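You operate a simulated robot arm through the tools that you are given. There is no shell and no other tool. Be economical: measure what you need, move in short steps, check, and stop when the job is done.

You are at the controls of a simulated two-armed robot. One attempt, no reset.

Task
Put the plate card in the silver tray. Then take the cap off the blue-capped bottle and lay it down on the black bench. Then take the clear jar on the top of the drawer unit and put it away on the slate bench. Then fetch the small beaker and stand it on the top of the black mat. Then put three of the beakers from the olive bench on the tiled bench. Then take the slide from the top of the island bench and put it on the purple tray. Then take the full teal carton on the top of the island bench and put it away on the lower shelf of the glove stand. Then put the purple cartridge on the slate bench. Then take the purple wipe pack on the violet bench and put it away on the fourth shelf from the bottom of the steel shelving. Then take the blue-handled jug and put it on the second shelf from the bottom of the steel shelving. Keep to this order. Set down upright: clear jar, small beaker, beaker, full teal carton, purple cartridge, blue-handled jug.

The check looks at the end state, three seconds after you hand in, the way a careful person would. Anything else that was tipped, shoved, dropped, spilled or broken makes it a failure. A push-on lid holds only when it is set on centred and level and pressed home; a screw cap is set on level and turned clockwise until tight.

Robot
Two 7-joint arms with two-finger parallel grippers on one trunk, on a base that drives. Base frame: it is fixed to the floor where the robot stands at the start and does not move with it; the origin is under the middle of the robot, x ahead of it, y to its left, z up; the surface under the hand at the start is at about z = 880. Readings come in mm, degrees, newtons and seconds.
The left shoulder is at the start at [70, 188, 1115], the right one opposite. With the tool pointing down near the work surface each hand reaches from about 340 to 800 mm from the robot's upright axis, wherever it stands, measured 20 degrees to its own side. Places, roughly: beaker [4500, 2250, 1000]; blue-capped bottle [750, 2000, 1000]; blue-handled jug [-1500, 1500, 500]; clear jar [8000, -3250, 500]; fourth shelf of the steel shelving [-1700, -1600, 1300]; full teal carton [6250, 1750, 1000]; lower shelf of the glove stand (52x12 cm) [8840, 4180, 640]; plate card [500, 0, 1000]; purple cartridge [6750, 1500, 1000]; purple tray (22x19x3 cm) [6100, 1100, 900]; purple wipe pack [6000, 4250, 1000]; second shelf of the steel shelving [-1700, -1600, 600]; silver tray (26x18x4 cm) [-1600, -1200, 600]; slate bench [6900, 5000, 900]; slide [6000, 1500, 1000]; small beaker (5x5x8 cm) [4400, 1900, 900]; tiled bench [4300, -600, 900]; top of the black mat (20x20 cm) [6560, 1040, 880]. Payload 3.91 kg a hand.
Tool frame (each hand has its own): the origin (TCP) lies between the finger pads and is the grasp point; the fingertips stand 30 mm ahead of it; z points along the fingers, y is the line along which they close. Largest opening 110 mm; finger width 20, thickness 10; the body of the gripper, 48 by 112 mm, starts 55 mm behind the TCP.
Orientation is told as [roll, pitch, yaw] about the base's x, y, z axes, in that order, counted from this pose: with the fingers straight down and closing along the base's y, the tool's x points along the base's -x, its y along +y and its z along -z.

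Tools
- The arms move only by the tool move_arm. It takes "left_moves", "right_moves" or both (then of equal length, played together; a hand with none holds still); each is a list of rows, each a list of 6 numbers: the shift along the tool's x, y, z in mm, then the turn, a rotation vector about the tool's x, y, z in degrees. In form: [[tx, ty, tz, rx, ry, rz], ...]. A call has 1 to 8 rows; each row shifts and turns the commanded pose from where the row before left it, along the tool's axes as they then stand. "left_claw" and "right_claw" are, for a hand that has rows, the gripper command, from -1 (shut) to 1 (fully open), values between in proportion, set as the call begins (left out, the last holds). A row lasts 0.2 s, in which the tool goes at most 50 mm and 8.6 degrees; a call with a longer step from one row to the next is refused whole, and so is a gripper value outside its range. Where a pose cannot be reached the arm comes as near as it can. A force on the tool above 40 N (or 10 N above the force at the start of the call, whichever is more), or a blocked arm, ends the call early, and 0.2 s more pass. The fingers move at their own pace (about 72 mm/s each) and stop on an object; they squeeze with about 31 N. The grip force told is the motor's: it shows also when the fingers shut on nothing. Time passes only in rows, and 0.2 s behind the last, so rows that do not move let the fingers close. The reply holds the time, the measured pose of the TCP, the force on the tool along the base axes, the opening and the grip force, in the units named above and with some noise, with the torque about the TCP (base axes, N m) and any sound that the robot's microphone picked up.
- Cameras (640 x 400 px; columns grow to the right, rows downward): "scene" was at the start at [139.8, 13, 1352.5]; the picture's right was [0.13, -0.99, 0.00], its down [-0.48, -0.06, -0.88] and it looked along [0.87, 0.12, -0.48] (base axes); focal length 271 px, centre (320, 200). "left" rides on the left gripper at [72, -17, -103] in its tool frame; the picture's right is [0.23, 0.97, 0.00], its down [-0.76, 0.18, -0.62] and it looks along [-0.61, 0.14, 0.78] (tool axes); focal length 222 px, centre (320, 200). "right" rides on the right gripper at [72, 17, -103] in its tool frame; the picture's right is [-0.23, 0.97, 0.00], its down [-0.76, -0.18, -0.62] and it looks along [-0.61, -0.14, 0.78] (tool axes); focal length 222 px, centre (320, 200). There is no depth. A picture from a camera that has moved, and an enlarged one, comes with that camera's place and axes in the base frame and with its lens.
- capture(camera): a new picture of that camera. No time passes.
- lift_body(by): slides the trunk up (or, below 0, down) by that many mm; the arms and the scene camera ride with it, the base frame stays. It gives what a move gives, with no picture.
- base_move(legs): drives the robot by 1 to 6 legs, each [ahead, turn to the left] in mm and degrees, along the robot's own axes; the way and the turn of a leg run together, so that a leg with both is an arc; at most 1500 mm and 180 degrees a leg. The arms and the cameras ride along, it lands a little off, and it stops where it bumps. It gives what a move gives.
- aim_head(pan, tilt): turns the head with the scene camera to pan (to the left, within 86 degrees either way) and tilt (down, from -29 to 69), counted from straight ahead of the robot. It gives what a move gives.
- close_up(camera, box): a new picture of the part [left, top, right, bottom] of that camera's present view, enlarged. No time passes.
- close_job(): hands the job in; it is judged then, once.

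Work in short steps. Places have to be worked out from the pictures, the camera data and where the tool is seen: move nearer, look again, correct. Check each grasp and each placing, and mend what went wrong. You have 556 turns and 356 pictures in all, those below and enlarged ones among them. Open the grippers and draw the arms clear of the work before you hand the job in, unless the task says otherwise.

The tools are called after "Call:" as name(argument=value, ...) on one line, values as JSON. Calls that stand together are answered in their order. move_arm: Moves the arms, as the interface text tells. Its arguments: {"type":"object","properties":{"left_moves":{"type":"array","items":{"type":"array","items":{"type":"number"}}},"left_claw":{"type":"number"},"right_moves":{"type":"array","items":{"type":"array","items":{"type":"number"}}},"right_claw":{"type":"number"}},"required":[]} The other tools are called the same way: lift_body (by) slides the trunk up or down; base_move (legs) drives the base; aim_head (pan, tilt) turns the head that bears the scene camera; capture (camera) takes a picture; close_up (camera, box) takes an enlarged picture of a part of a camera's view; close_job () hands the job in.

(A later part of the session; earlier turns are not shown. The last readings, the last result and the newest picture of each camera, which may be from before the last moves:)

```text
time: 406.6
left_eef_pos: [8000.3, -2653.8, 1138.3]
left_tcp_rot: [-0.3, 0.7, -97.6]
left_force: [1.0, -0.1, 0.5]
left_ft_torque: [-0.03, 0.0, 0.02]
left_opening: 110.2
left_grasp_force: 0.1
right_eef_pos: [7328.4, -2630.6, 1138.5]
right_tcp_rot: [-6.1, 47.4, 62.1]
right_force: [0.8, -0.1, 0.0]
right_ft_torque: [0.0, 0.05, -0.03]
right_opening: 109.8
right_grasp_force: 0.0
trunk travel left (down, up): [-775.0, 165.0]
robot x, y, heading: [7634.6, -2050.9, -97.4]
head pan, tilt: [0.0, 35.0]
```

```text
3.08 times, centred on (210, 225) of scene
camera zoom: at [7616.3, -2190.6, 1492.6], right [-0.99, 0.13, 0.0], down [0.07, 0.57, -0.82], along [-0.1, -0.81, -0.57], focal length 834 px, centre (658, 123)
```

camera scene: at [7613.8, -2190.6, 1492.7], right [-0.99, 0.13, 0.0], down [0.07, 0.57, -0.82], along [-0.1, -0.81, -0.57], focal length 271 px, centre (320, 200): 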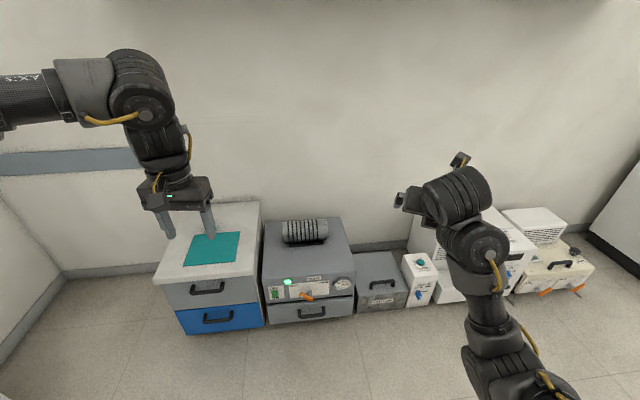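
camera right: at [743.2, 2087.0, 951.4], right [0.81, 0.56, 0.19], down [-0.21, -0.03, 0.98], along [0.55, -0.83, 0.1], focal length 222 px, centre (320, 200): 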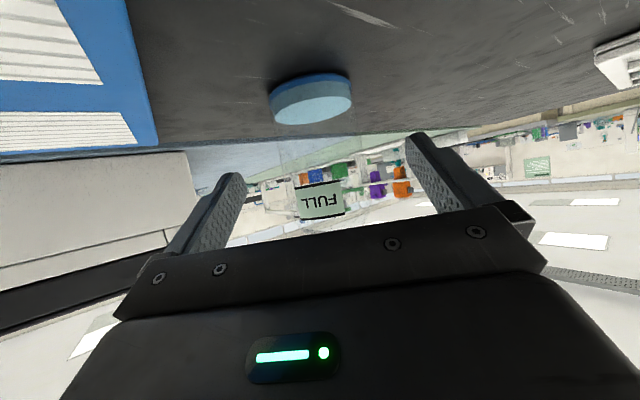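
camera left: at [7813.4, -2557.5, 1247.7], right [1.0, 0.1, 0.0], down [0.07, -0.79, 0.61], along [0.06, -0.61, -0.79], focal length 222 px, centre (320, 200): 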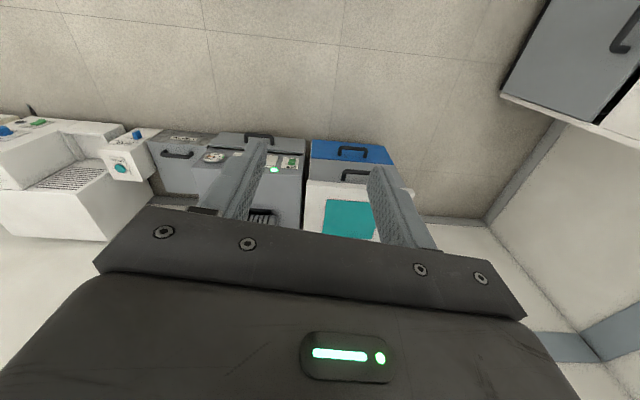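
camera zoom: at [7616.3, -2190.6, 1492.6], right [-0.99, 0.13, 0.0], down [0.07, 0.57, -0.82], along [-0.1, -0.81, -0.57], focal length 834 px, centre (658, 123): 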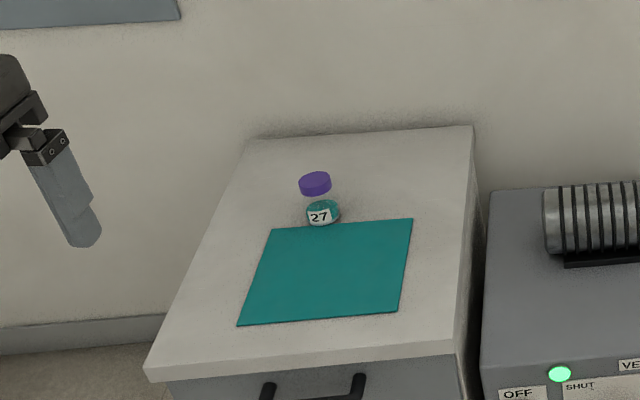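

The jar has a purple cap and label 27: base ≈[8060,-3345] with the unit top at ≈520, about 100 tall and 60 wide. I'll drive to about [7838,-2660] facing it and lower the trunk.

Call:
base_move(legs=[[0, 26], [640, 0], [0, -17]])

Call:
aim_head(pan=12, tilt=45)

Call:
capture(camera="scene")

```text
time: 412.6
left_eef_pos: [8294.5, -3205.0, 1138.4]
left_tcp_rot: [0.0, 0.7, -89.0]
left_force: [0.2, 0.8, 0.0]
left_ft_torque: [-0.01, 0.0, -0.03]
left_opening: 110.1
left_grasp_force: 0.0
right_eef_pos: [7625.6, -3283.1, 1138.0]
right_tcp_rot: [-6.1, 47.4, 70.6]
right_force: [-0.6, 0.4, -0.2]
right_ft_torque: [-0.01, 0.0, -0.01]
right_opening: 110.0
right_grasp_force: 0.0
trunk travel left (down, up): [-775.0, 165.0]
robot x, y, heading: [7838.5, -2669.4, -88.4]
head pan, tilt: [0.0, 35.0]
```

```text
time: 413.3
left_eef_pos: [8295.2, -3205.9, 1140.3]
left_tcp_rot: [-0.1, 0.7, -88.9]
left_force: [-0.1, 0.4, 0.1]
left_ft_torque: [0.02, -0.04, -0.01]
left_opening: 110.0
left_grasp_force: 0.1
right_eef_pos: [7624.6, -3284.9, 1138.4]
right_tcp_rot: [-6.3, 47.4, 70.6]
right_force: [0.2, 0.1, -0.8]
right_ft_torque: [0.0, 0.0, 0.01]
right_opening: 110.2
right_grasp_force: 0.1
trunk travel left (down, up): [-775.0, 165.0]
robot x, y, heading: [7843.3, -2665.6, -88.3]
head pan, tilt: [12.0, 45.0]
```

```text
175 pictures are left
camera scene: at [7859.3, -2797.0, 1477.8], right [-0.97, -0.23, 0.0], down [-0.16, 0.69, -0.71], along [0.16, -0.69, -0.71], focal length 271 px, centre (320, 200)
```

scene: 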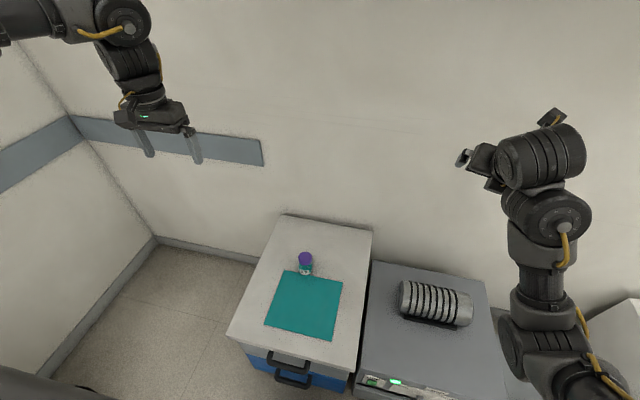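

Triangulated: the jar stands at ≈[8035,-3298], with the surface at ≈558. I'll lower the trunk 350 (the right arm stays above the grey machine) and bring the left hand over the jar.

Call:
lift_body(by=-350)

Call:
move_arm(left_moves=[[0, -44, 0, 0, 0, 0], [0, -44, 0, 0, 0, 0], [0, -44, 0, 0, 0, 0], [0, -44, 0, 0, 0, 0], [-15, -44, 0, 0, 0, 0], [-20, -30, 0, 0, 0, 0]], left_claw=1)

Call:
capture(camera="left")

```text
time: 416.7
left_eef_pos: [8293.8, -3205.8, 788.7]
left_tcp_rot: [-0.1, 0.7, -88.9]
left_force: [0.5, -0.3, -0.4]
left_ft_torque: [0.01, 0.0, 0.0]
left_opening: 110.0
left_grasp_force: 0.1
right_eef_pos: [7627.1, -3283.4, 788.3]
right_tcp_rot: [-6.2, 47.3, 70.7]
right_force: [0.5, -0.2, -0.1]
right_ft_torque: [-0.02, -0.02, -0.01]
right_opening: 110.3
right_grasp_force: 0.0
trunk travel left (down, up): [-425.0, 515.0]
robot x, y, heading: [7841.0, -2669.9, -88.6]
head pan, tilt: [12.0, 45.0]
```

```text
time: 418.1
left_eef_pos: [8044.8, -3246.9, 787.8]
left_tcp_rot: [0.0, 0.8, -88.9]
left_force: [0.1, 0.1, -0.2]
left_ft_torque: [0.02, -0.03, 0.05]
left_opening: 109.9
left_grasp_force: 0.1
right_eef_pos: [7624.5, -3284.2, 789.0]
right_tcp_rot: [-6.3, 47.3, 70.5]
right_force: [-0.4, 0.7, 0.1]
right_ft_torque: [-0.01, 0.02, 0.03]
right_opening: 109.8
right_grasp_force: 0.1
trunk travel left (down, up): [-425.0, 515.0]
robot x, y, heading: [7840.5, -2667.9, -88.6]
head pan, tilt: [12.0, 45.0]
```

```text
174 pictures are left
camera left: at [8026.3, -3176.8, 892.6], right [0.97, 0.25, 0.0], down [0.19, -0.77, 0.61], along [0.15, -0.59, -0.79], focal length 222 px, centre (320, 200)
```

left: 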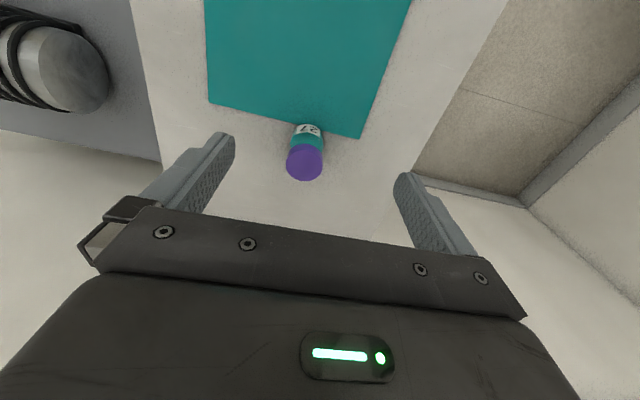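

The jar is at [8038,-3297], top ≈668, cap 43 mm. I'll centre over it and descend to z≈628.

Call:
move_arm(left_moves=[[-25, -3.5, 0, 0, 0, 0], [-25, -3.5, 0, 0, 0, 0], [0, 0, 40, 0, 0, 0], [0, 0, 40, 0, 0, 0], [0, 0, 40, 0, 0, 0], [0, 0, 25, 0, 0, 0], [0, 0, 15, 0, 0, 0], [0, 0, 0, 0, 0, 0]], left_claw=0.6)

Call:
capture(camera="left")

```text
time: 419.9
left_eef_pos: [8036.1, -3294.6, 629.4]
left_tcp_rot: [-0.1, 0.7, -89.0]
left_force: [0.5, 0.0, 0.0]
left_ft_torque: [-0.03, -0.01, 0.01]
left_opening: 88.0
left_grasp_force: 0.0
right_eef_pos: [7624.7, -3283.3, 788.0]
right_tcp_rot: [-6.3, 47.4, 70.5]
right_force: [0.1, -0.1, 0.4]
right_ft_torque: [-0.02, 0.01, 0.02]
right_opening: 110.0
right_grasp_force: 0.0
trunk travel left (down, up): [-425.0, 515.0]
robot x, y, heading: [7840.4, -2666.5, -88.5]
head pan, tilt: [12.0, 45.0]
```

```text
173 pictures are left
camera left: at [8019.1, -3224.5, 733.8], right [0.97, 0.25, 0.0], down [0.19, -0.77, 0.61], along [0.15, -0.59, -0.79], focal length 222 px, centre (320, 200)
```

left: 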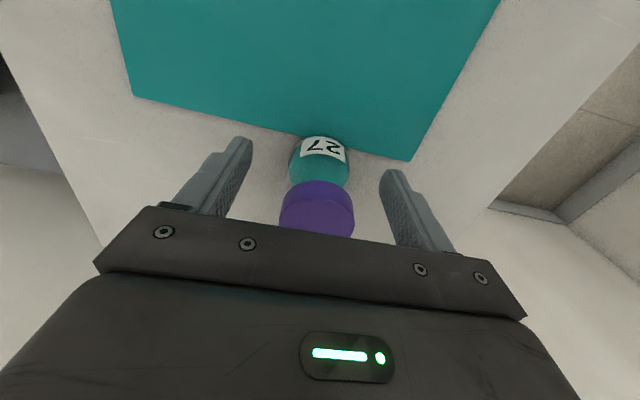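

Centred. Lower 7 mm more, close, and test-lift.

Call:
move_arm(left_moves=[[0, 0, 7, 0, 0, 0], [0, 0, 0, 0, 0, 0], [0, 0, 0, 0, 0, 0], [0, 0, 0, 0, 0, 0], [0, 0, 0, 0, 0, 0], [0, 0, -15, 0, 0, 0], [0, 0, -25, 0, 0, 0], [0, 0, -30, 0, 0, 0]], left_claw=-1)

Call:
capture(camera="left")

```text
time: 421.7
left_eef_pos: [8038.4, -3293.9, 693.1]
left_tcp_rot: [0.1, 0.7, -88.9]
left_force: [0.6, 0.2, -0.2]
left_ft_torque: [-0.04, -0.05, 0.02]
left_opening: 0.0
left_grasp_force: 30.9
right_eef_pos: [7625.0, -3283.3, 789.6]
right_tcp_rot: [-6.4, 47.4, 70.6]
right_force: [-0.1, 0.4, -0.5]
right_ft_torque: [0.01, -0.02, -0.07]
right_opening: 109.9
right_grasp_force: 0.1
trunk travel left (down, up): [-425.0, 515.0]
robot x, y, heading: [7839.4, -2668.3, -88.1]
head pan, tilt: [12.0, 45.0]
```

```text
172 pictures are left
camera left: at [8019.6, -3223.2, 797.4], right [0.97, 0.25, 0.0], down [0.19, -0.77, 0.61], along [0.15, -0.59, -0.79], focal length 222 px, centre (320, 200)
```

left: 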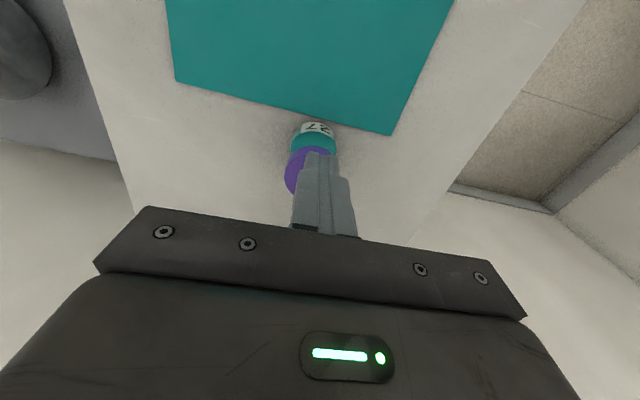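

The fingers closed on nothing, so the height or depth estimate is off. I'll look from the head camera, now lower.

Call:
close_up(camera="scene", box=[180, 80, 420, 230])

```text
2.67 times, centred on (300, 155) of scene
camera zoom: at [7859.6, -2796.2, 1127.8], right [-0.97, -0.23, 0.0], down [-0.16, 0.69, -0.71], along [0.17, -0.69, -0.71], focal length 722 px, centre (373, 320)
```

zoom: 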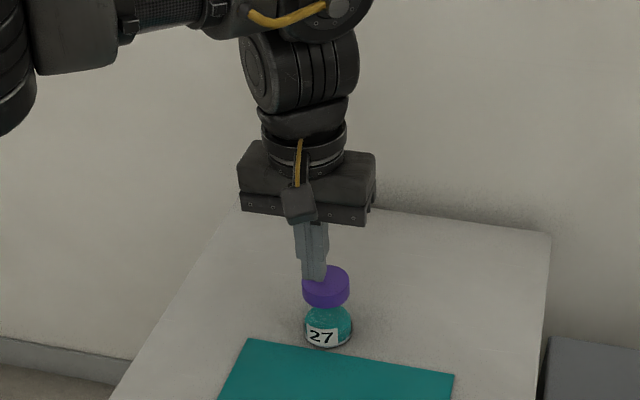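

The jar stands at ≈[8031,-3296], z 567–658. I'll descend lower this time (z≈613), close, and read the grip before lifting.

Call:
move_arm(left_moves=[[0, -6, 0, 0, 0, 0], [0, 0, 0, 0, 0, 0], [0, 0, 35, 0, 0, 0], [0, 0, 30, 0, 0, 0], [0, 0, 13, 0, 0, 0], [0, 0, 0, 0, 0, 0]], left_claw=0.6)

Call:
move_arm(left_moves=[[0, 0, 0, 0, 0, 0], [0, 0, 0, 0, 0, 0], [0, 0, 0, 0, 0, 0], [0, 0, 0, 0, 0, 0]], left_claw=-1)

Call:
capture(camera="left")

```text
time: 423.1
left_eef_pos: [8032.1, -3293.6, 613.6]
left_tcp_rot: [-0.1, 0.7, -88.9]
left_force: [1.2, 0.1, -1.5]
left_ft_torque: [0.02, 0.02, 0.02]
left_opening: 88.0
left_grasp_force: 0.1
right_eef_pos: [7625.7, -3282.6, 789.2]
right_tcp_rot: [-6.3, 47.3, 70.6]
right_force: [-0.1, 0.1, 0.2]
right_ft_torque: [-0.01, 0.02, 0.01]
right_opening: 109.9
right_grasp_force: 0.1
trunk travel left (down, up): [-425.0, 515.0]
robot x, y, heading: [7842.0, -2670.1, -88.8]
head pan, tilt: [12.0, 45.0]
```

```text
time: 424.1
left_eef_pos: [8031.8, -3292.7, 613.6]
left_tcp_rot: [-0.1, 0.7, -88.9]
left_force: [-0.4, 0.4, -0.4]
left_ft_torque: [0.02, -0.04, 0.0]
left_opening: 0.0
left_grasp_force: 31.7
right_eef_pos: [7624.5, -3283.0, 788.6]
right_tcp_rot: [-6.4, 47.5, 70.6]
right_force: [-1.2, 0.3, 0.2]
right_ft_torque: [0.03, -0.01, -0.01]
right_opening: 110.1
right_grasp_force: 0.0
trunk travel left (down, up): [-425.0, 515.0]
robot x, y, heading: [7840.0, -2666.0, -88.5]
head pan, tilt: [12.0, 45.0]
```

```text
170 pictures are left
camera left: at [8014.3, -3222.8, 717.8], right [0.97, 0.25, 0.0], down [0.19, -0.77, 0.61], along [0.15, -0.59, -0.79], focal length 222 px, centre (320, 200)
```

left: 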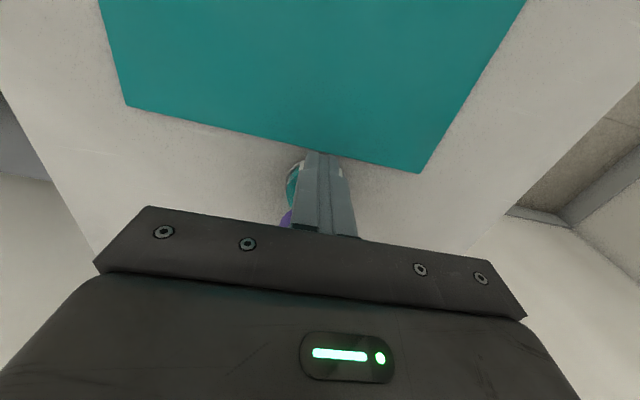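

The fingers closed just in front of the jar: it's ~25 mm farther and ~35 mm lower than I thought. I'll raise, open, and re-measure.

Call:
move_arm(left_moves=[[0, 0, -30, 0, 0, 0], [0, 0, -35, 0, 0, 0], [-12, 3, 0, 0, 0, 0], [-12, 3, 0, 0, 0, 0], [0, 0, 0, 0, 0, 0]], left_claw=0.6)

Call:
capture(camera="left")

Call:
close_up(camera="scene", box=[180, 80, 420, 230])

```text
time: 425.3
left_eef_pos: [8039.0, -3316.3, 678.7]
left_tcp_rot: [-0.1, 0.7, -89.0]
left_force: [0.3, -0.1, 0.7]
left_ft_torque: [0.02, -0.01, 0.03]
left_opening: 88.1
left_grasp_force: 0.0
right_eef_pos: [7625.8, -3283.8, 788.4]
right_tcp_rot: [-6.3, 47.4, 70.6]
right_force: [-0.7, 0.4, 0.3]
right_ft_torque: [-0.03, 0.02, -0.01]
right_opening: 110.0
right_grasp_force: 0.0
trunk travel left (down, up): [-425.0, 515.0]
robot x, y, heading: [7838.8, -2665.5, -88.8]
head pan, tilt: [12.0, 45.0]
```

```text
169 pictures are left
camera left: at [8021.0, -3245.8, 783.8], right [0.97, 0.25, 0.0], down [0.19, -0.77, 0.61], along [0.15, -0.59, -0.79], focal length 222 px, centre (320, 200)
```

left: 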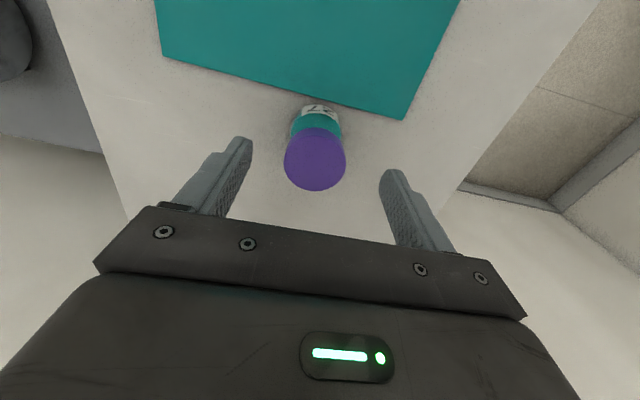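

```text
2.67 times, centred on (300, 155) of scene
camera zoom: at [7859.9, -2796.8, 1127.8], right [-0.97, -0.23, 0.0], down [-0.17, 0.69, -0.71], along [0.17, -0.69, -0.71], focal length 722 px, centre (373, 320)
```

zoom: 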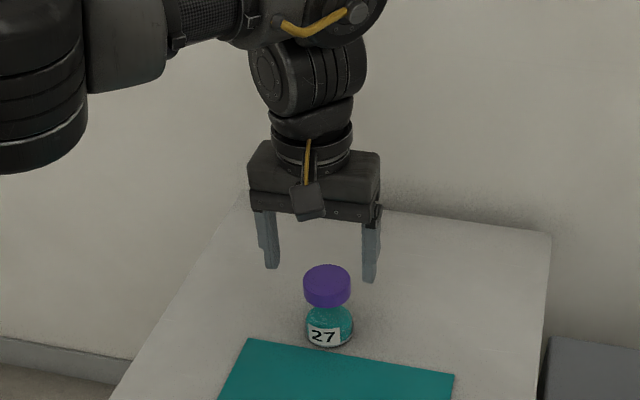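

The cap top is now well triangulated at [8039,-3329,≈620]. I'll shift 13 mm further, descend to z≈583 and close.

Call:
move_arm(left_moves=[[-13, 0, 0, 0, 0, 0], [0, 0, 40, 0, 0, 0], [0, 0, 35, 0, 0, 0], [0, 0, 20, 0, 0, 0], [0, 0, 0, 0, 0, 0]])

Call:
move_arm(left_moves=[[0, 0, 0, 0, 0, 0], [0, 0, 0, 0, 0, 0], [0, 0, 0, 0, 0, 0], [0, 0, 0, 0, 0, 0]], left_claw=-1)

```text
time: 426.5
left_eef_pos: [8039.9, -3327.3, 584.3]
left_tcp_rot: [0.0, 0.7, -88.9]
left_force: [0.6, 0.0, -0.6]
left_ft_torque: [-0.01, 0.02, 0.0]
left_opening: 88.1
left_grasp_force: 0.1
right_eef_pos: [7626.3, -3283.4, 789.9]
right_tcp_rot: [-6.3, 47.4, 70.7]
right_force: [-0.3, 0.8, -0.3]
right_ft_torque: [0.02, -0.04, 0.0]
right_opening: 109.8
right_grasp_force: 0.1
trunk travel left (down, up): [-425.0, 515.0]
robot x, y, heading: [7841.9, -2666.8, -88.4]
head pan, tilt: [12.0, 45.0]
```

```text
time: 427.5
left_eef_pos: [8039.9, -3328.1, 584.7]
left_tcp_rot: [0.0, 0.9, -88.8]
left_force: [0.6, 0.1, 0.1]
left_ft_torque: [0.0, -0.01, 0.0]
left_opening: 55.3
left_grasp_force: 31.4
right_eef_pos: [7625.5, -3283.9, 789.5]
right_tcp_rot: [-6.2, 47.4, 70.6]
right_force: [0.2, 0.1, -0.7]
right_ft_torque: [0.01, 0.04, -0.01]
right_opening: 109.8
right_grasp_force: 0.0
trunk travel left (down, up): [-425.0, 515.0]
robot x, y, heading: [7838.7, -2665.6, -88.2]
head pan, tilt: [12.0, 45.0]
```

Gripped firmly at 55 mm. I'll lift and verify.

Call:
move_arm(left_moves=[[0, 0, -15, 0, 0, 0], [0, 0, -30, 0, 0, 0], [0, 0, -40, 0, 0, 0], [0, 0, -40, 0, 0, 0], [0, 0, 0, 0, 0, 0]])

Call:
capture(camera="left")

```text
time: 428.7
left_eef_pos: [8041.0, -3330.8, 707.0]
left_tcp_rot: [-0.2, 0.8, -88.9]
left_force: [0.7, 0.3, -1.1]
left_ft_torque: [0.01, 0.02, 0.01]
left_opening: 55.1
left_grasp_force: 31.1
right_eef_pos: [7625.6, -3284.8, 787.9]
right_tcp_rot: [-6.2, 47.4, 70.7]
right_force: [-0.2, 0.0, 0.5]
right_ft_torque: [0.02, -0.01, 0.01]
right_opening: 110.1
right_grasp_force: 0.0
trunk travel left (down, up): [-425.0, 515.0]
robot x, y, heading: [7840.1, -2667.2, -88.5]
head pan, tilt: [12.0, 45.0]
```

```text
167 pictures are left
camera left: at [8021.5, -3260.3, 811.8], right [0.97, 0.25, 0.0], down [0.19, -0.77, 0.61], along [0.15, -0.59, -0.79], focal length 222 px, centre (320, 200)
```

left: 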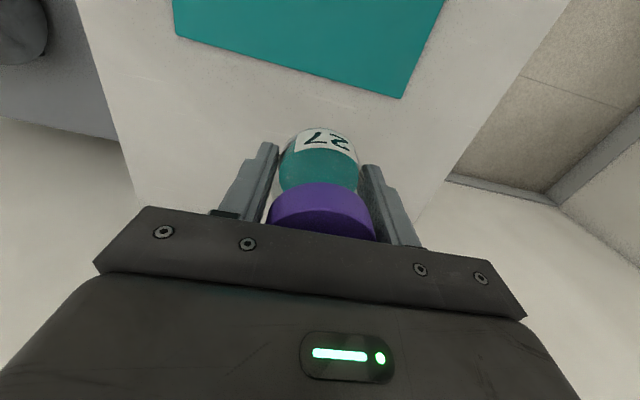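

The jar is held. I'll back away, raise the trunk, turn around, and drive back up the aisle.

Call:
lift_body(by=330)

Call:
base_move(legs=[[-500, 0], [0, 90], [0, 90]])

Call:
aim_head(pan=0, tilt=15)

Call:
capture(camera="scene")

```text
time: 432.0
left_eef_pos: [8038.7, -3331.3, 1036.7]
left_tcp_rot: [0.0, 0.9, -89.0]
left_force: [-0.7, 0.2, -1.2]
left_ft_torque: [-0.01, 0.0, 0.02]
left_opening: 55.1
left_grasp_force: 31.2
right_eef_pos: [7625.6, -3284.2, 1119.0]
right_tcp_rot: [-6.3, 47.5, 70.6]
right_force: [1.2, -0.1, -0.6]
right_ft_torque: [0.01, 0.0, -0.04]
right_opening: 110.2
right_grasp_force: 0.0
trunk travel left (down, up): [-755.0, 185.0]
robot x, y, heading: [7840.5, -2667.1, -88.7]
head pan, tilt: [12.0, 45.0]
```

```text
time: 442.6
left_eef_pos: [7628.6, -1505.0, 1037.4]
left_tcp_rot: [-0.1, 0.8, 91.1]
left_force: [-0.4, 0.0, -1.1]
left_ft_torque: [0.01, 0.0, -0.01]
left_opening: 55.1
left_grasp_force: 31.1
right_eef_pos: [8043.2, -1551.6, 1118.6]
right_tcp_rot: [-6.3, 47.4, -109.4]
right_force: [-0.7, 0.0, 0.2]
right_ft_torque: [-0.01, -0.01, 0.04]
right_opening: 109.9
right_grasp_force: 0.0
trunk travel left (down, up): [-755.0, 185.0]
robot x, y, heading: [7826.5, -2163.4, 91.6]
head pan, tilt: [12.0, 45.0]
```

```text
time: 443.5
left_eef_pos: [7629.3, -1505.0, 1037.1]
left_tcp_rot: [-0.1, 0.8, 91.1]
left_force: [-0.6, 0.0, -1.3]
left_ft_torque: [0.0, 0.0, -0.01]
left_opening: 55.0
left_grasp_force: 31.1
right_eef_pos: [8043.5, -1551.4, 1119.1]
right_tcp_rot: [-6.2, 47.4, -109.3]
right_force: [0.1, 0.1, 0.6]
right_ft_torque: [0.04, 0.01, 0.0]
right_opening: 110.1
right_grasp_force: 0.1
trunk travel left (down, up): [-755.0, 185.0]
robot x, y, heading: [7827.7, -2169.1, 91.5]
head pan, tilt: [0.0, 15.0]
```

```text
166 pictures are left
camera scene: at [7824.5, -2023.0, 1504.5], right [1.0, 0.03, 0.0], down [0.01, -0.26, -0.97], along [-0.03, 0.97, -0.26], focal length 271 px, centre (320, 200)
```

scene: 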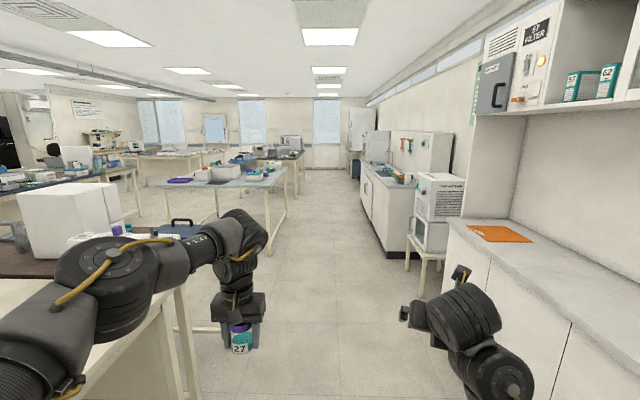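

The aisle back is clear. I'll drive up in steps, checking the heading.

Call:
base_move(legs=[[1500, 0], [1500, 0]])

```text
time: 457.9
left_eef_pos: [7452.9, 1469.4, 1037.8]
left_tcp_rot: [-0.1, 0.8, 94.7]
left_force: [-0.2, -0.7, -0.1]
left_ft_torque: [0.02, 0.02, 0.01]
left_opening: 54.9
left_grasp_force: 31.5
right_eef_pos: [7868.6, 1448.2, 1118.4]
right_tcp_rot: [-6.3, 47.4, -106.0]
right_force: [0.4, 0.4, 0.2]
right_ft_torque: [-0.02, -0.01, -0.01]
right_opening: 110.0
right_grasp_force: 0.0
trunk travel left (down, up): [-755.0, 185.0]
robot x, y, heading: [7691.5, 821.5, 95.2]
head pan, tilt: [0.0, 15.0]
```

Drifting left toward the island. I'll correct the heading to ~82° and continue.

Call:
base_move(legs=[[0, -15], [1300, 0], [0, 12], [900, 0]])

Call:
aim_head(pan=30, tilt=18)

Call:
capture(camera="scene")

```text
time: 470.6
left_eef_pos: [7718.6, 3703.6, 1037.4]
left_tcp_rot: [-0.1, 0.6, 90.4]
left_force: [0.3, -0.5, -1.1]
left_ft_torque: [0.0, 0.05, -0.01]
left_opening: 54.6
left_grasp_force: 31.1
right_eef_pos: [8132.6, 3650.9, 1119.1]
right_tcp_rot: [-6.3, 47.4, -110.1]
right_force: [-0.1, 1.0, -0.7]
right_ft_torque: [-0.05, -0.01, 0.01]
right_opening: 109.9
right_grasp_force: 0.0
trunk travel left (down, up): [-755.0, 185.0]
robot x, y, heading: [7909.4, 3037.5, 90.8]
head pan, tilt: [0.0, 15.0]
```

```text
time: 471.6
left_eef_pos: [7718.3, 3702.5, 1037.5]
left_tcp_rot: [-0.1, 0.8, 90.3]
left_force: [-0.1, 0.2, -1.9]
left_ft_torque: [0.01, -0.04, 0.01]
left_opening: 54.7
left_grasp_force: 31.3
right_eef_pos: [8131.7, 3650.0, 1119.1]
right_tcp_rot: [-6.3, 47.4, -110.2]
right_force: [-0.4, -0.8, -0.5]
right_ft_torque: [-0.01, 0.01, -0.01]
right_opening: 109.9
right_grasp_force: 0.0
trunk travel left (down, up): [-755.0, 185.0]
robot x, y, heading: [7911.6, 3037.8, 90.7]
head pan, tilt: [30.0, 18.0]
```

```text
165 pictures are left
camera scene: at [7860.1, 3168.9, 1499.7], right [0.86, 0.51, 0.0], down [0.16, -0.27, -0.95], along [-0.48, 0.82, -0.31], focal length 271 px, centre (320, 200)
```

scene: 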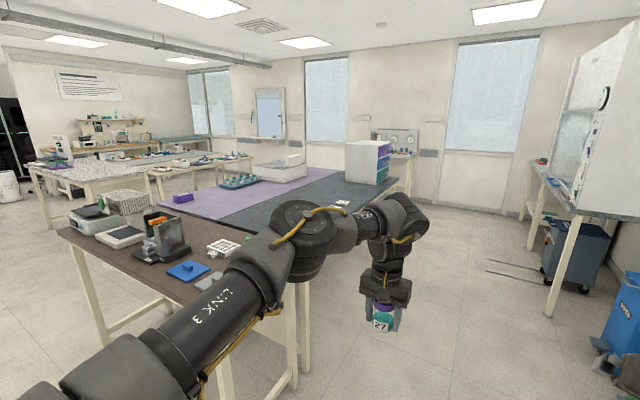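

The slate bench is the dark grey top beyond the brown bench (right edge x≈7250, y≈4500–5500). I'll drive up alongside and turn to face it.

Call:
base_move(legs=[[1480, 0], [450, 0], [0, 90]])

Call:
aim_head(pan=5, tilt=35)

Call:
capture(camera="scene")

```text
time: 484.9
left_eef_pos: [7226.8, 4772.5, 1036.7]
left_tcp_rot: [-0.1, 0.8, 179.5]
left_force: [-0.5, 0.0, -1.4]
left_ft_torque: [-0.01, 0.01, -0.02]
left_opening: 54.8
left_grasp_force: 31.4
right_eef_pos: [7284.3, 5185.3, 1118.7]
right_tcp_rot: [-6.2, 47.4, -20.9]
right_force: [0.0, 0.8, -0.2]
right_ft_torque: [0.03, -0.02, -0.04]
right_opening: 110.3
right_grasp_force: 0.1
trunk travel left (down, up): [-755.0, 185.0]
robot x, y, heading: [7894.5, 4950.9, 179.9]
head pan, tilt: [30.0, 18.0]
```

```text
time: 485.8
left_eef_pos: [7227.5, 4772.6, 1037.3]
left_tcp_rot: [0.0, 0.8, 179.5]
left_force: [-0.4, -0.8, -0.9]
left_ft_torque: [-0.01, 0.0, -0.03]
left_opening: 54.8
left_grasp_force: 31.2
right_eef_pos: [7285.2, 5184.6, 1119.0]
right_tcp_rot: [-6.2, 47.4, -20.9]
right_force: [0.5, 0.1, 0.1]
right_ft_torque: [0.02, 0.02, -0.01]
right_opening: 109.9
right_grasp_force: 0.1
trunk travel left (down, up): [-755.0, 185.0]
robot x, y, heading: [7898.1, 4953.0, 180.1]
head pan, tilt: [5.0, 35.0]
```

```text
164 pictures are left
camera scene: at [7755.5, 4946.9, 1472.7], right [-0.09, 1.0, 0.0], down [0.57, 0.05, -0.82], along [-0.82, -0.07, -0.57], focal length 271 px, centre (320, 200)
```

scene: 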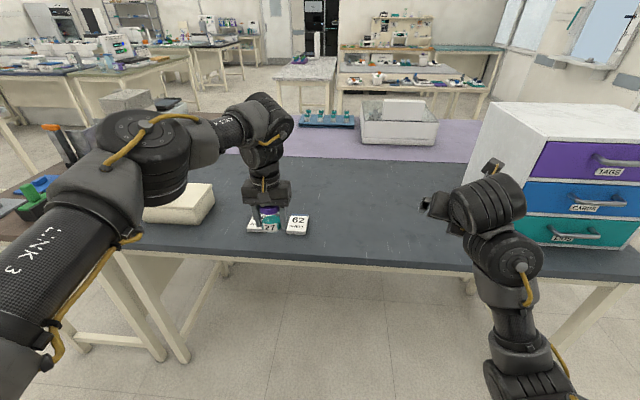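

Slate has free space around [7090,4940], right of the small cards. I'll drive 190 mm closer and move the jar over it.

Call:
base_move(legs=[[190, 0]])

Call:
move_arm(left_moves=[[10, -40, 0, 0, 0, 0], [10, -40, 0, 0, 0, 0], [10, -40, 0, 0, 0, 0], [10, -40, 10, 0, 0, 0]])

Call:
capture(camera="scene")

```text
time: 487.4
left_eef_pos: [7030.4, 4772.5, 1038.9]
left_tcp_rot: [-0.1, 0.6, 179.6]
left_force: [-0.6, 0.7, -0.9]
left_ft_torque: [-0.04, 0.0, 0.0]
left_opening: 54.5
left_grasp_force: 30.7
right_eef_pos: [7089.3, 5184.6, 1119.9]
right_tcp_rot: [-6.3, 47.4, -20.9]
right_force: [1.0, -0.9, 0.3]
right_ft_torque: [0.03, 0.01, 0.01]
right_opening: 109.9
right_grasp_force: 0.0
trunk travel left (down, up): [-755.0, 185.0]
robot x, y, heading: [7695.1, 4953.4, 179.9]
head pan, tilt: [5.0, 35.0]
```

```text
time: 488.4
left_eef_pos: [7071.8, 4933.1, 1030.2]
left_tcp_rot: [0.0, 0.7, 179.6]
left_force: [-0.2, 0.7, 0.0]
left_ft_torque: [-0.02, -0.02, 0.02]
left_opening: 54.9
left_grasp_force: 31.5
right_eef_pos: [7089.5, 5186.6, 1119.6]
right_tcp_rot: [-6.4, 47.4, -21.1]
right_force: [0.1, -0.2, -0.2]
right_ft_torque: [0.0, 0.04, 0.02]
right_opening: 110.3
right_grasp_force: 0.1
trunk travel left (down, up): [-755.0, 185.0]
robot x, y, heading: [7696.4, 4956.5, 180.0]
head pan, tilt: [5.0, 35.0]
```

```text
163 pictures are left
camera scene: at [7559.4, 4949.8, 1472.7], right [-0.09, 1.0, 0.0], down [0.57, 0.05, -0.82], along [-0.82, -0.07, -0.57], focal length 271 px, centre (320, 200)
```

scene: 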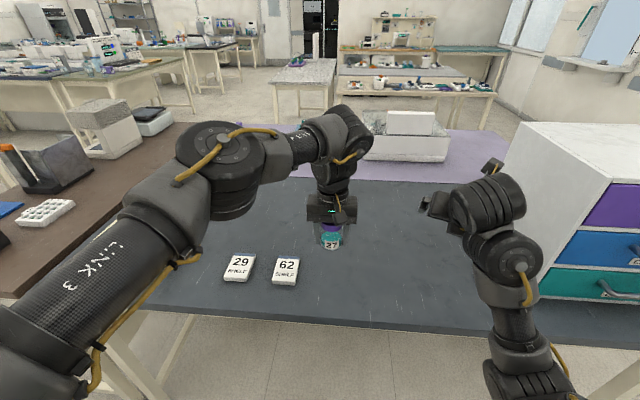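

Clear spot. I'll descend and creep to contact.

Call:
move_arm(left_moves=[[0, 0, 35, 0, 0, 0], [0, 0, 35, 0, 0, 0], [0, 0, 10, 0, 0, 0], [0, 0, 4, 0, 0, 0], [0, 0, 3, 0, 0, 0], [0, 0, 3, 0, 0, 0], [0, 0, 3, 0, 0, 0]])

```text
time: 490.0
left_eef_pos: [7072.8, 4930.5, 935.1]
left_tcp_rot: [-0.1, 0.8, 179.5]
left_force: [0.5, 0.0, -0.4]
left_ft_torque: [0.04, -0.02, -0.03]
left_opening: 54.9
left_grasp_force: 31.2
right_eef_pos: [7087.2, 5185.2, 1118.9]
right_tcp_rot: [-6.1, 47.4, -20.9]
right_force: [-0.6, -0.2, -0.4]
right_ft_torque: [0.0, -0.02, -0.04]
right_opening: 109.9
right_grasp_force: 0.0
trunk travel left (down, up): [-755.0, 185.0]
robot x, y, heading: [7696.9, 4955.1, 180.1]
head pan, tilt: [5.0, 35.0]
```

Call:
move_arm(left_moves=[[0, 0, 3, 0, 0, 0], [0, 0, 2, 0, 0, 0], [0, 0, 2, 0, 0, 0], [0, 0, 2, 0, 0, 0], [0, 0, 2, 0, 0, 0]])

Call:
capture(camera="left")

```text
time: 491.2
left_eef_pos: [7072.9, 4931.5, 923.4]
left_tcp_rot: [-0.1, 0.8, 179.6]
left_force: [0.2, -0.2, -0.3]
left_ft_torque: [0.0, 0.0, 0.0]
left_opening: 54.4
left_grasp_force: 31.0
right_eef_pos: [7087.6, 5185.5, 1118.9]
right_tcp_rot: [-6.2, 47.5, -21.0]
right_force: [0.0, 0.7, 0.4]
right_ft_torque: [-0.01, 0.02, 0.01]
right_opening: 110.1
right_grasp_force: 0.1
trunk travel left (down, up): [-755.0, 185.0]
robot x, y, heading: [7696.7, 4953.9, 180.0]
head pan, tilt: [5.0, 35.0]
```

```text
162 pictures are left
camera left: at [7144.0, 4947.6, 1029.0], right [0.22, -0.98, 0.0], down [-0.77, -0.17, 0.61], along [-0.6, -0.14, -0.79], focal length 222 px, centre (320, 200)
```

left: 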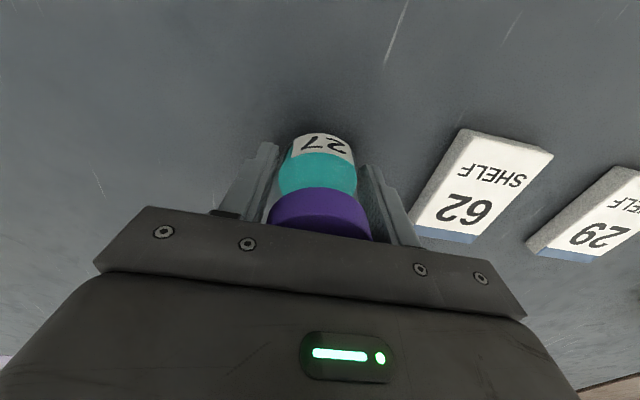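

Call:
move_arm(left_moves=[[0, 0, 2, 0, 0, 0], [0, 0, 2, 0, 0, 0], [0, 0, 2, 0, 0, 0], [0, 0, 2, 0, 0, 0], [0, 0, 2, 0, 0, 0], [0, 0, 2, 0, 0, 0]])

```text
time: 492.6
left_eef_pos: [7073.2, 4933.2, 915.5]
left_tcp_rot: [-0.1, 0.6, 179.6]
left_force: [-2.4, 0.3, 13.4]
left_ft_torque: [-0.16, -0.14, 0.0]
left_opening: 54.6
left_grasp_force: 30.8
right_eef_pos: [7088.0, 5185.0, 1119.0]
right_tcp_rot: [-6.2, 47.4, -20.9]
right_force: [0.2, 0.7, 0.7]
right_ft_torque: [0.02, 0.03, -0.01]
right_opening: 110.1
right_grasp_force: 0.2
trunk travel left (down, up): [-755.0, 185.0]
robot x, y, heading: [7696.4, 4954.8, 180.1]
head pan, tilt: [5.0, 35.0]
```

Contact at 13 N. I'll release and lift.

Call:
move_arm(left_moves=[[0, 0, 0, 0, 0, 0], [0, 0, 0, 0, 0, 0], [0, 0, -20, 0, 0, 0], [0, 0, -40, 0, 0, 0], [0, 0, -45, 0, 0, 0], [0, 0, -45, 0, 0, 0], [0, 0, -45, 0, 0, 0]], left_claw=0.6)

Call:
capture(camera="left")

```text
time: 494.2
left_eef_pos: [7069.8, 4931.6, 1110.9]
left_tcp_rot: [-0.1, 0.8, 179.6]
left_force: [-0.1, 0.5, 0.4]
left_ft_torque: [0.01, -0.01, -0.01]
left_opening: 87.7
left_grasp_force: 0.1
right_eef_pos: [7089.1, 5186.1, 1119.7]
right_tcp_rot: [-6.5, 47.5, -20.9]
right_force: [0.0, 0.6, -0.6]
right_ft_torque: [0.0, 0.0, 0.02]
right_opening: 109.9
right_grasp_force: 0.0
trunk travel left (down, up): [-755.0, 185.0]
robot x, y, heading: [7699.4, 4953.8, 180.0]
head pan, tilt: [5.0, 35.0]
```

```text
161 pictures are left
camera left: at [7141.3, 4948.4, 1215.3], right [0.22, -0.98, 0.0], down [-0.77, -0.17, 0.61], along [-0.6, -0.14, -0.79], focal length 222 px, centre (320, 200)
```

left: 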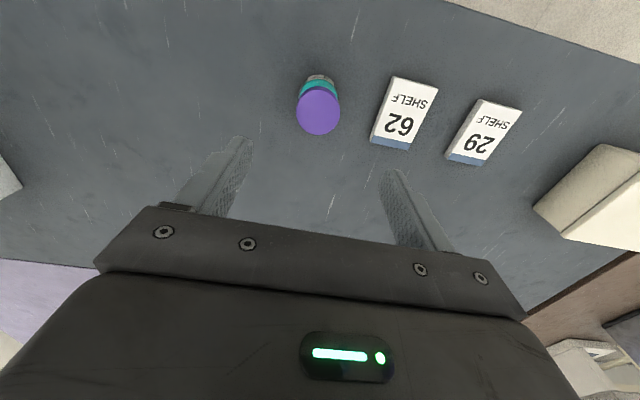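

The jar stands upright on the slate bench. Next is the small beaker near [4400,1900]; I'll drive back through the aisle toward the olive bench.

Call:
base_move(legs=[[-250, 0], [0, 90], [1450, 0], [480, 0], [0, -90]])

```text
time: 513.0
left_eef_pos: [7248.5, 3007.6, 1109.2]
left_tcp_rot: [-0.1, 0.6, 177.1]
left_force: [0.1, 0.3, 0.5]
left_ft_torque: [0.0, 0.01, 0.02]
left_opening: 87.9
left_grasp_force: 0.0
right_eef_pos: [7278.1, 3261.0, 1118.4]
right_tcp_rot: [-6.3, 47.5, -23.3]
right_force: [-0.1, 0.0, -0.1]
right_ft_torque: [-0.03, -0.01, -0.04]
right_opening: 109.8
right_grasp_force: 0.0
trunk travel left (down, up): [-755.0, 185.0]
robot x, y, heading: [7877.9, 3005.2, 177.5]
head pan, tilt: [5.0, 35.0]
```

Call:
base_move(legs=[[0, 2], [1400, 0], [1250, 0]])

Call:
aim_head(pan=35, tilt=20)

Call:
capture(camera="scene")

```text
time: 526.1
left_eef_pos: [4649.5, 3034.8, 1110.1]
left_tcp_rot: [-0.1, 0.6, 179.3]
left_force: [0.1, 0.1, -0.4]
left_ft_torque: [-0.02, 0.01, 0.02]
left_opening: 87.8
left_grasp_force: 0.0
right_eef_pos: [4670.3, 3288.2, 1119.1]
right_tcp_rot: [-6.3, 47.5, -21.2]
right_force: [-0.7, -0.5, 0.5]
right_ft_torque: [0.03, -0.02, 0.0]
right_opening: 110.2
right_grasp_force: 0.1
trunk travel left (down, up): [-755.0, 185.0]
robot x, y, heading: [5276.4, 3054.5, 179.8]
head pan, tilt: [5.0, 35.0]
```

```text
time: 527.0
left_eef_pos: [4649.2, 3035.4, 1109.8]
left_tcp_rot: [-0.1, 0.8, 179.3]
left_force: [0.9, 0.3, -0.2]
left_ft_torque: [0.0, -0.01, -0.01]
left_opening: 87.9
left_grasp_force: 0.0
right_eef_pos: [4670.8, 3288.4, 1118.6]
right_tcp_rot: [-6.3, 47.4, -21.2]
right_force: [-0.5, 0.8, -0.1]
right_ft_torque: [0.01, -0.02, 0.0]
right_opening: 110.0
right_grasp_force: 0.1
trunk travel left (down, up): [-755.0, 185.0]
robot x, y, heading: [5277.2, 3055.8, 179.8]
head pan, tilt: [35.0, 20.0]
```

```text
160 pictures are left
camera scene: at [5151.4, 3002.3, 1496.5], right [-0.57, 0.82, 0.0], down [0.28, 0.19, -0.94], along [-0.77, -0.53, -0.34], focal length 271 px, centre (320, 200)
```

scene: 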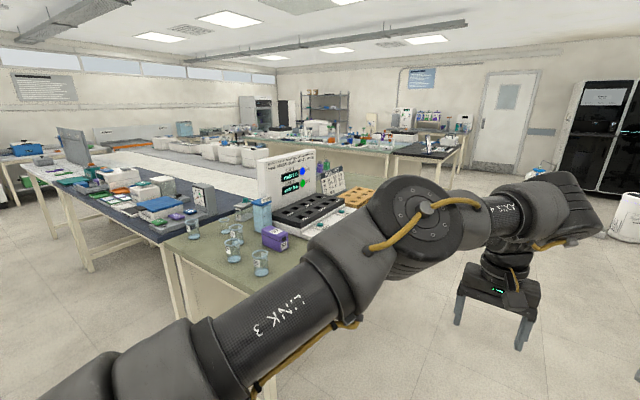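

Call:
close_up(camera="scene", box=[150, 140, 350, 300])

```text
2.50 times, centred on (250, 220) of scene
camera zoom: at [5151.4, 3002.3, 1496.5], right [-0.57, 0.82, 0.0], down [0.28, 0.19, -0.94], along [-0.77, -0.53, -0.34], focal length 677 px, centre (495, 150)
```

zoom: 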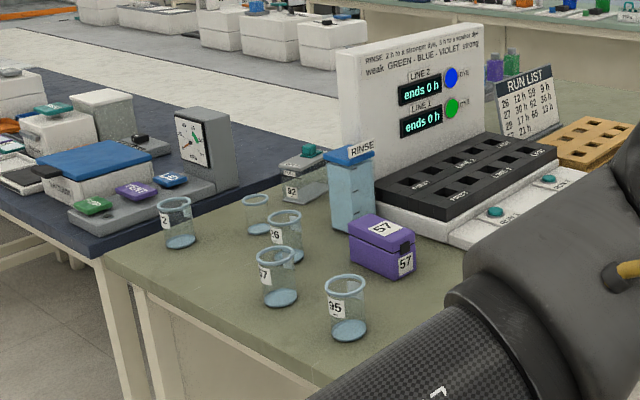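

Five beakers stand near the +x end of the olive bench; the small unlabelled one is at ≈[4417,1915]. I'll drive to its +x side and face it.

Call:
base_move(legs=[[0, 90], [930, 0], [0, -90], [200, 0]])

Call:
aim_head(pan=15, tilt=38)

Call:
capture(camera="scene")

```text
time: 540.9
left_eef_pos: [4455.5, 2101.7, 1110.4]
left_tcp_rot: [-0.1, 0.6, 178.9]
left_force: [-0.7, 0.1, -0.9]
left_ft_torque: [-0.01, 0.03, -0.01]
left_opening: 88.0
left_grasp_force: 0.1
right_eef_pos: [4477.7, 2354.6, 1119.6]
right_tcp_rot: [-6.3, 47.4, -21.5]
right_force: [-0.1, 0.2, 0.3]
right_ft_torque: [-0.02, 0.01, -0.02]
right_opening: 110.2
right_grasp_force: 0.0
trunk travel left (down, up): [-755.0, 185.0]
robot x, y, heading: [5080.1, 2115.9, 179.6]
head pan, tilt: [35.0, 20.0]
```

```text
time: 541.7
left_eef_pos: [4455.0, 2100.9, 1110.4]
left_tcp_rot: [-0.1, 0.6, 179.0]
left_force: [-0.7, -0.1, 0.6]
left_ft_torque: [0.01, 0.02, 0.04]
left_opening: 88.1
left_grasp_force: 0.0
right_eef_pos: [4476.3, 2354.2, 1120.0]
right_tcp_rot: [-6.2, 47.5, -21.4]
right_force: [-0.4, -0.1, 0.4]
right_ft_torque: [-0.03, -0.01, -0.01]
right_opening: 109.9
right_grasp_force: 0.1
trunk travel left (down, up): [-755.0, 185.0]
robot x, y, heading: [5086.0, 2118.9, 179.4]
head pan, tilt: [15.0, 38.0]
```

```text
158 pictures are left
camera scene: at [4949.5, 2097.4, 1468.1], right [-0.25, 0.97, 0.0], down [0.6, 0.15, -0.79], along [-0.76, -0.2, -0.62], focal length 271 px, centre (320, 200)
```

scene: 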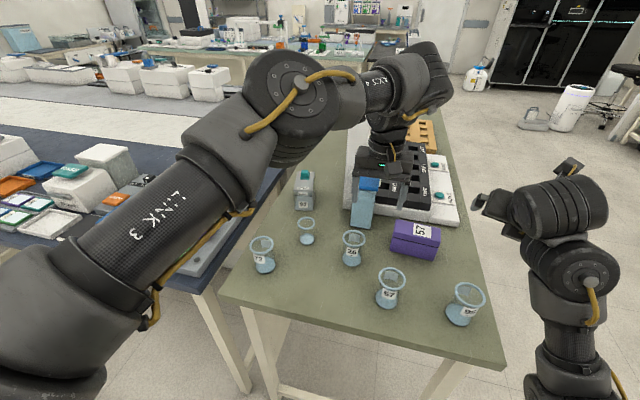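

The small beaker is at [4423,1921] (47 mm wide). I'll move the left hand above it.

Call:
move_arm(left_moves=[[-7, 45, 0, 0, 0, 0], [-7, 45, 0, 0, 0, 0], [-7, 45, 0, 0, 0, 0], [-7, 45, 0, 0, 0, 0], [0, 0, 30, 0, 0, 0], [0, 0, 30, 0, 0, 0], [0, 0, 0, 0, 0, 0]], left_claw=0.6)

Call:
capture(camera="left")

```text
time: 543.3
left_eef_pos: [4426.0, 1919.9, 1051.2]
left_tcp_rot: [-0.1, 0.8, 179.0]
left_force: [-0.4, 0.2, -1.0]
left_ft_torque: [0.04, 0.0, -0.01]
left_opening: 87.7
left_grasp_force: 0.1
right_eef_pos: [4476.5, 2355.0, 1119.2]
right_tcp_rot: [-6.2, 47.4, -21.4]
right_force: [0.3, -0.4, 0.3]
right_ft_torque: [0.04, -0.01, -0.06]
right_opening: 110.3
right_grasp_force: 0.1
trunk travel left (down, up): [-755.0, 185.0]
robot x, y, heading: [5083.5, 2116.4, 179.4]
head pan, tilt: [15.0, 38.0]
```

```text
157 pictures are left
camera left: at [4497.2, 1936.0, 1155.6], right [0.21, -0.98, 0.0], down [-0.77, -0.17, 0.61], along [-0.6, -0.13, -0.79], focal length 222 px, centre (320, 200)
```

left: 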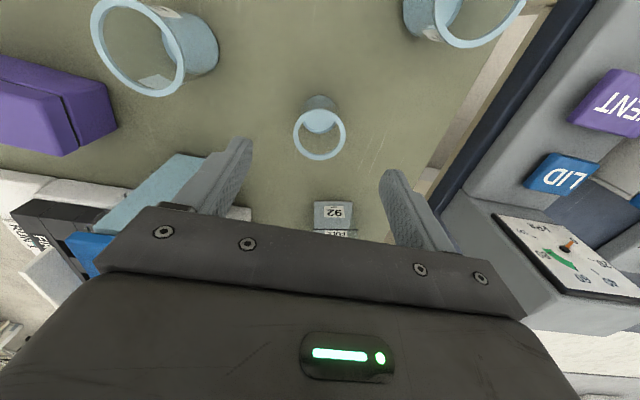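

Beaker rim is at [4421,1920]. I'll correct 5 mm, descend to z≈930 and close.

Call:
move_arm(left_moves=[[-5, 0, 35, 0, 0, 0], [0, 0, 35, 0, 0, 0], [0, 0, 30, 0, 0, 0], [0, 0, 20, 0, 0, 0], [0, 0, 0, 0, 0, 0]])

Call:
move_arm(left_moves=[[0, 0, 0, 0, 0, 0], [0, 0, 0, 0, 0, 0], [0, 0, 0, 0, 0, 0], [0, 0, 0, 0, 0, 0]], left_claw=-1)

```text
time: 544.5
left_eef_pos: [4420.0, 1922.1, 928.0]
left_tcp_rot: [0.0, 0.7, 179.0]
left_force: [0.4, 0.4, -0.4]
left_ft_torque: [-0.02, -0.02, 0.01]
left_opening: 88.3
left_grasp_force: 0.1
right_eef_pos: [4476.8, 2354.1, 1118.9]
right_tcp_rot: [-6.2, 47.4, -21.5]
right_force: [0.2, -0.5, 0.5]
right_ft_torque: [0.0, 0.02, -0.02]
right_opening: 110.1
right_grasp_force: 0.0
trunk travel left (down, up): [-755.0, 185.0]
robot x, y, heading: [5086.3, 2118.1, 179.3]
head pan, tilt: [15.0, 38.0]
```

```text
time: 545.5
left_eef_pos: [4420.0, 1921.8, 928.4]
left_tcp_rot: [-0.2, 0.7, 179.0]
left_force: [0.2, 0.5, -0.3]
left_ft_torque: [0.04, 0.02, -0.02]
left_opening: 40.8
left_grasp_force: 30.9
right_eef_pos: [4476.8, 2354.1, 1118.2]
right_tcp_rot: [-6.2, 47.4, -21.4]
right_force: [-1.2, -0.6, 0.0]
right_ft_torque: [0.03, 0.01, 0.01]
right_opening: 110.0
right_grasp_force: 0.0
trunk travel left (down, up): [-755.0, 185.0]
robot x, y, heading: [5085.1, 2120.8, 179.3]
head pan, tilt: [15.0, 38.0]
```

Gripped at 41 mm (base 48 mm below the TCP). Lift and verify.

Call:
move_arm(left_moves=[[0, 0, -15, 0, 0, 0], [0, 0, -30, 0, 0, 0], [0, 0, -45, 0, 0, 0], [0, 0, -45, 0, 0, 0], [0, 0, -25, 0, 0, 0]])

Call:
capture(camera="left")

```text
time: 546.7
left_eef_pos: [4418.5, 1923.4, 1089.8]
left_tcp_rot: [-0.1, 0.7, 179.0]
left_force: [0.0, 0.3, -1.4]
left_ft_torque: [-0.03, 0.0, 0.02]
left_opening: 40.9
left_grasp_force: 31.1
right_eef_pos: [4475.6, 2355.3, 1119.3]
right_tcp_rot: [-6.4, 47.3, -21.5]
right_force: [-0.4, 0.3, 1.1]
right_ft_torque: [0.03, 0.05, -0.02]
right_opening: 110.0
right_grasp_force: 0.0
trunk travel left (down, up): [-755.0, 185.0]
robot x, y, heading: [5083.1, 2116.6, 179.3]
head pan, tilt: [15.0, 38.0]
```

```text
156 pictures are left
camera left: at [4490.7, 1939.0, 1194.5], right [0.21, -0.98, 0.0], down [-0.77, -0.17, 0.61], along [-0.6, -0.13, -0.79], focal length 222 px, centre (320, 200)
```

left: 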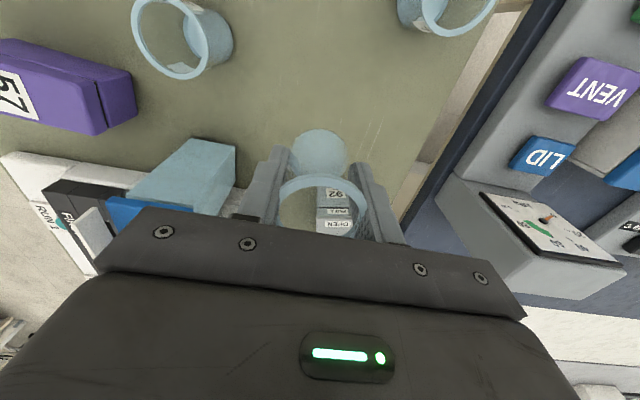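

Held. The black mat is at the -y side of the island ([6560,1040]). I'll back out, go round via y≈400 and look.

Call:
base_move(legs=[[-230, 0], [0, 90], [1450, 0], [280, 0], [0, 90]])

Call:
aim_head(pan=15, tilt=20)

Call:
capture(camera="scene")

```text
time: 564.4
left_eef_pos: [5930.7, 565.8, 1088.6]
left_tcp_rot: [-0.1, 0.7, -1.7]
left_force: [-0.3, 1.3, -0.2]
left_ft_torque: [-0.01, 0.01, -0.01]
left_opening: 40.4
left_grasp_force: 30.8
right_eef_pos: [5867.0, 136.4, 1118.5]
right_tcp_rot: [-6.3, 47.4, 158.0]
right_force: [0.1, 0.8, 1.1]
right_ft_torque: [-0.02, -0.01, 0.03]
right_opening: 109.8
right_grasp_force: 0.0
trunk travel left (down, up): [-755.0, 185.0]
robot x, y, heading: [5263.7, 382.2, -1.1]
head pan, tilt: [15.0, 38.0]
```

```text
time: 565.2
left_eef_pos: [5930.7, 567.2, 1089.4]
left_tcp_rot: [0.0, 0.7, -1.7]
left_force: [-0.4, 0.4, -1.5]
left_ft_torque: [-0.03, 0.0, -0.01]
left_opening: 40.7
left_grasp_force: 31.1
right_eef_pos: [5867.2, 136.2, 1119.2]
right_tcp_rot: [-6.1, 47.4, 157.9]
right_force: [0.2, -0.5, 0.2]
right_ft_torque: [0.0, 0.01, -0.02]
right_opening: 109.9
right_grasp_force: 0.0
trunk travel left (down, up): [-755.0, 185.0]
robot x, y, heading: [5264.2, 379.2, -1.2]
head pan, tilt: [15.0, 20.0]
```

```text
155 pictures are left
camera scene: at [5403.5, 402.2, 1496.4], right [0.24, -0.97, 0.0], down [-0.33, -0.08, -0.94], along [0.91, 0.22, -0.34], focal length 271 px, centre (320, 200)
```

scene: 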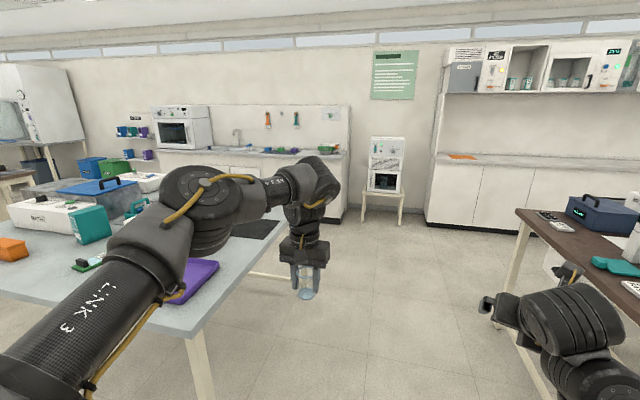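

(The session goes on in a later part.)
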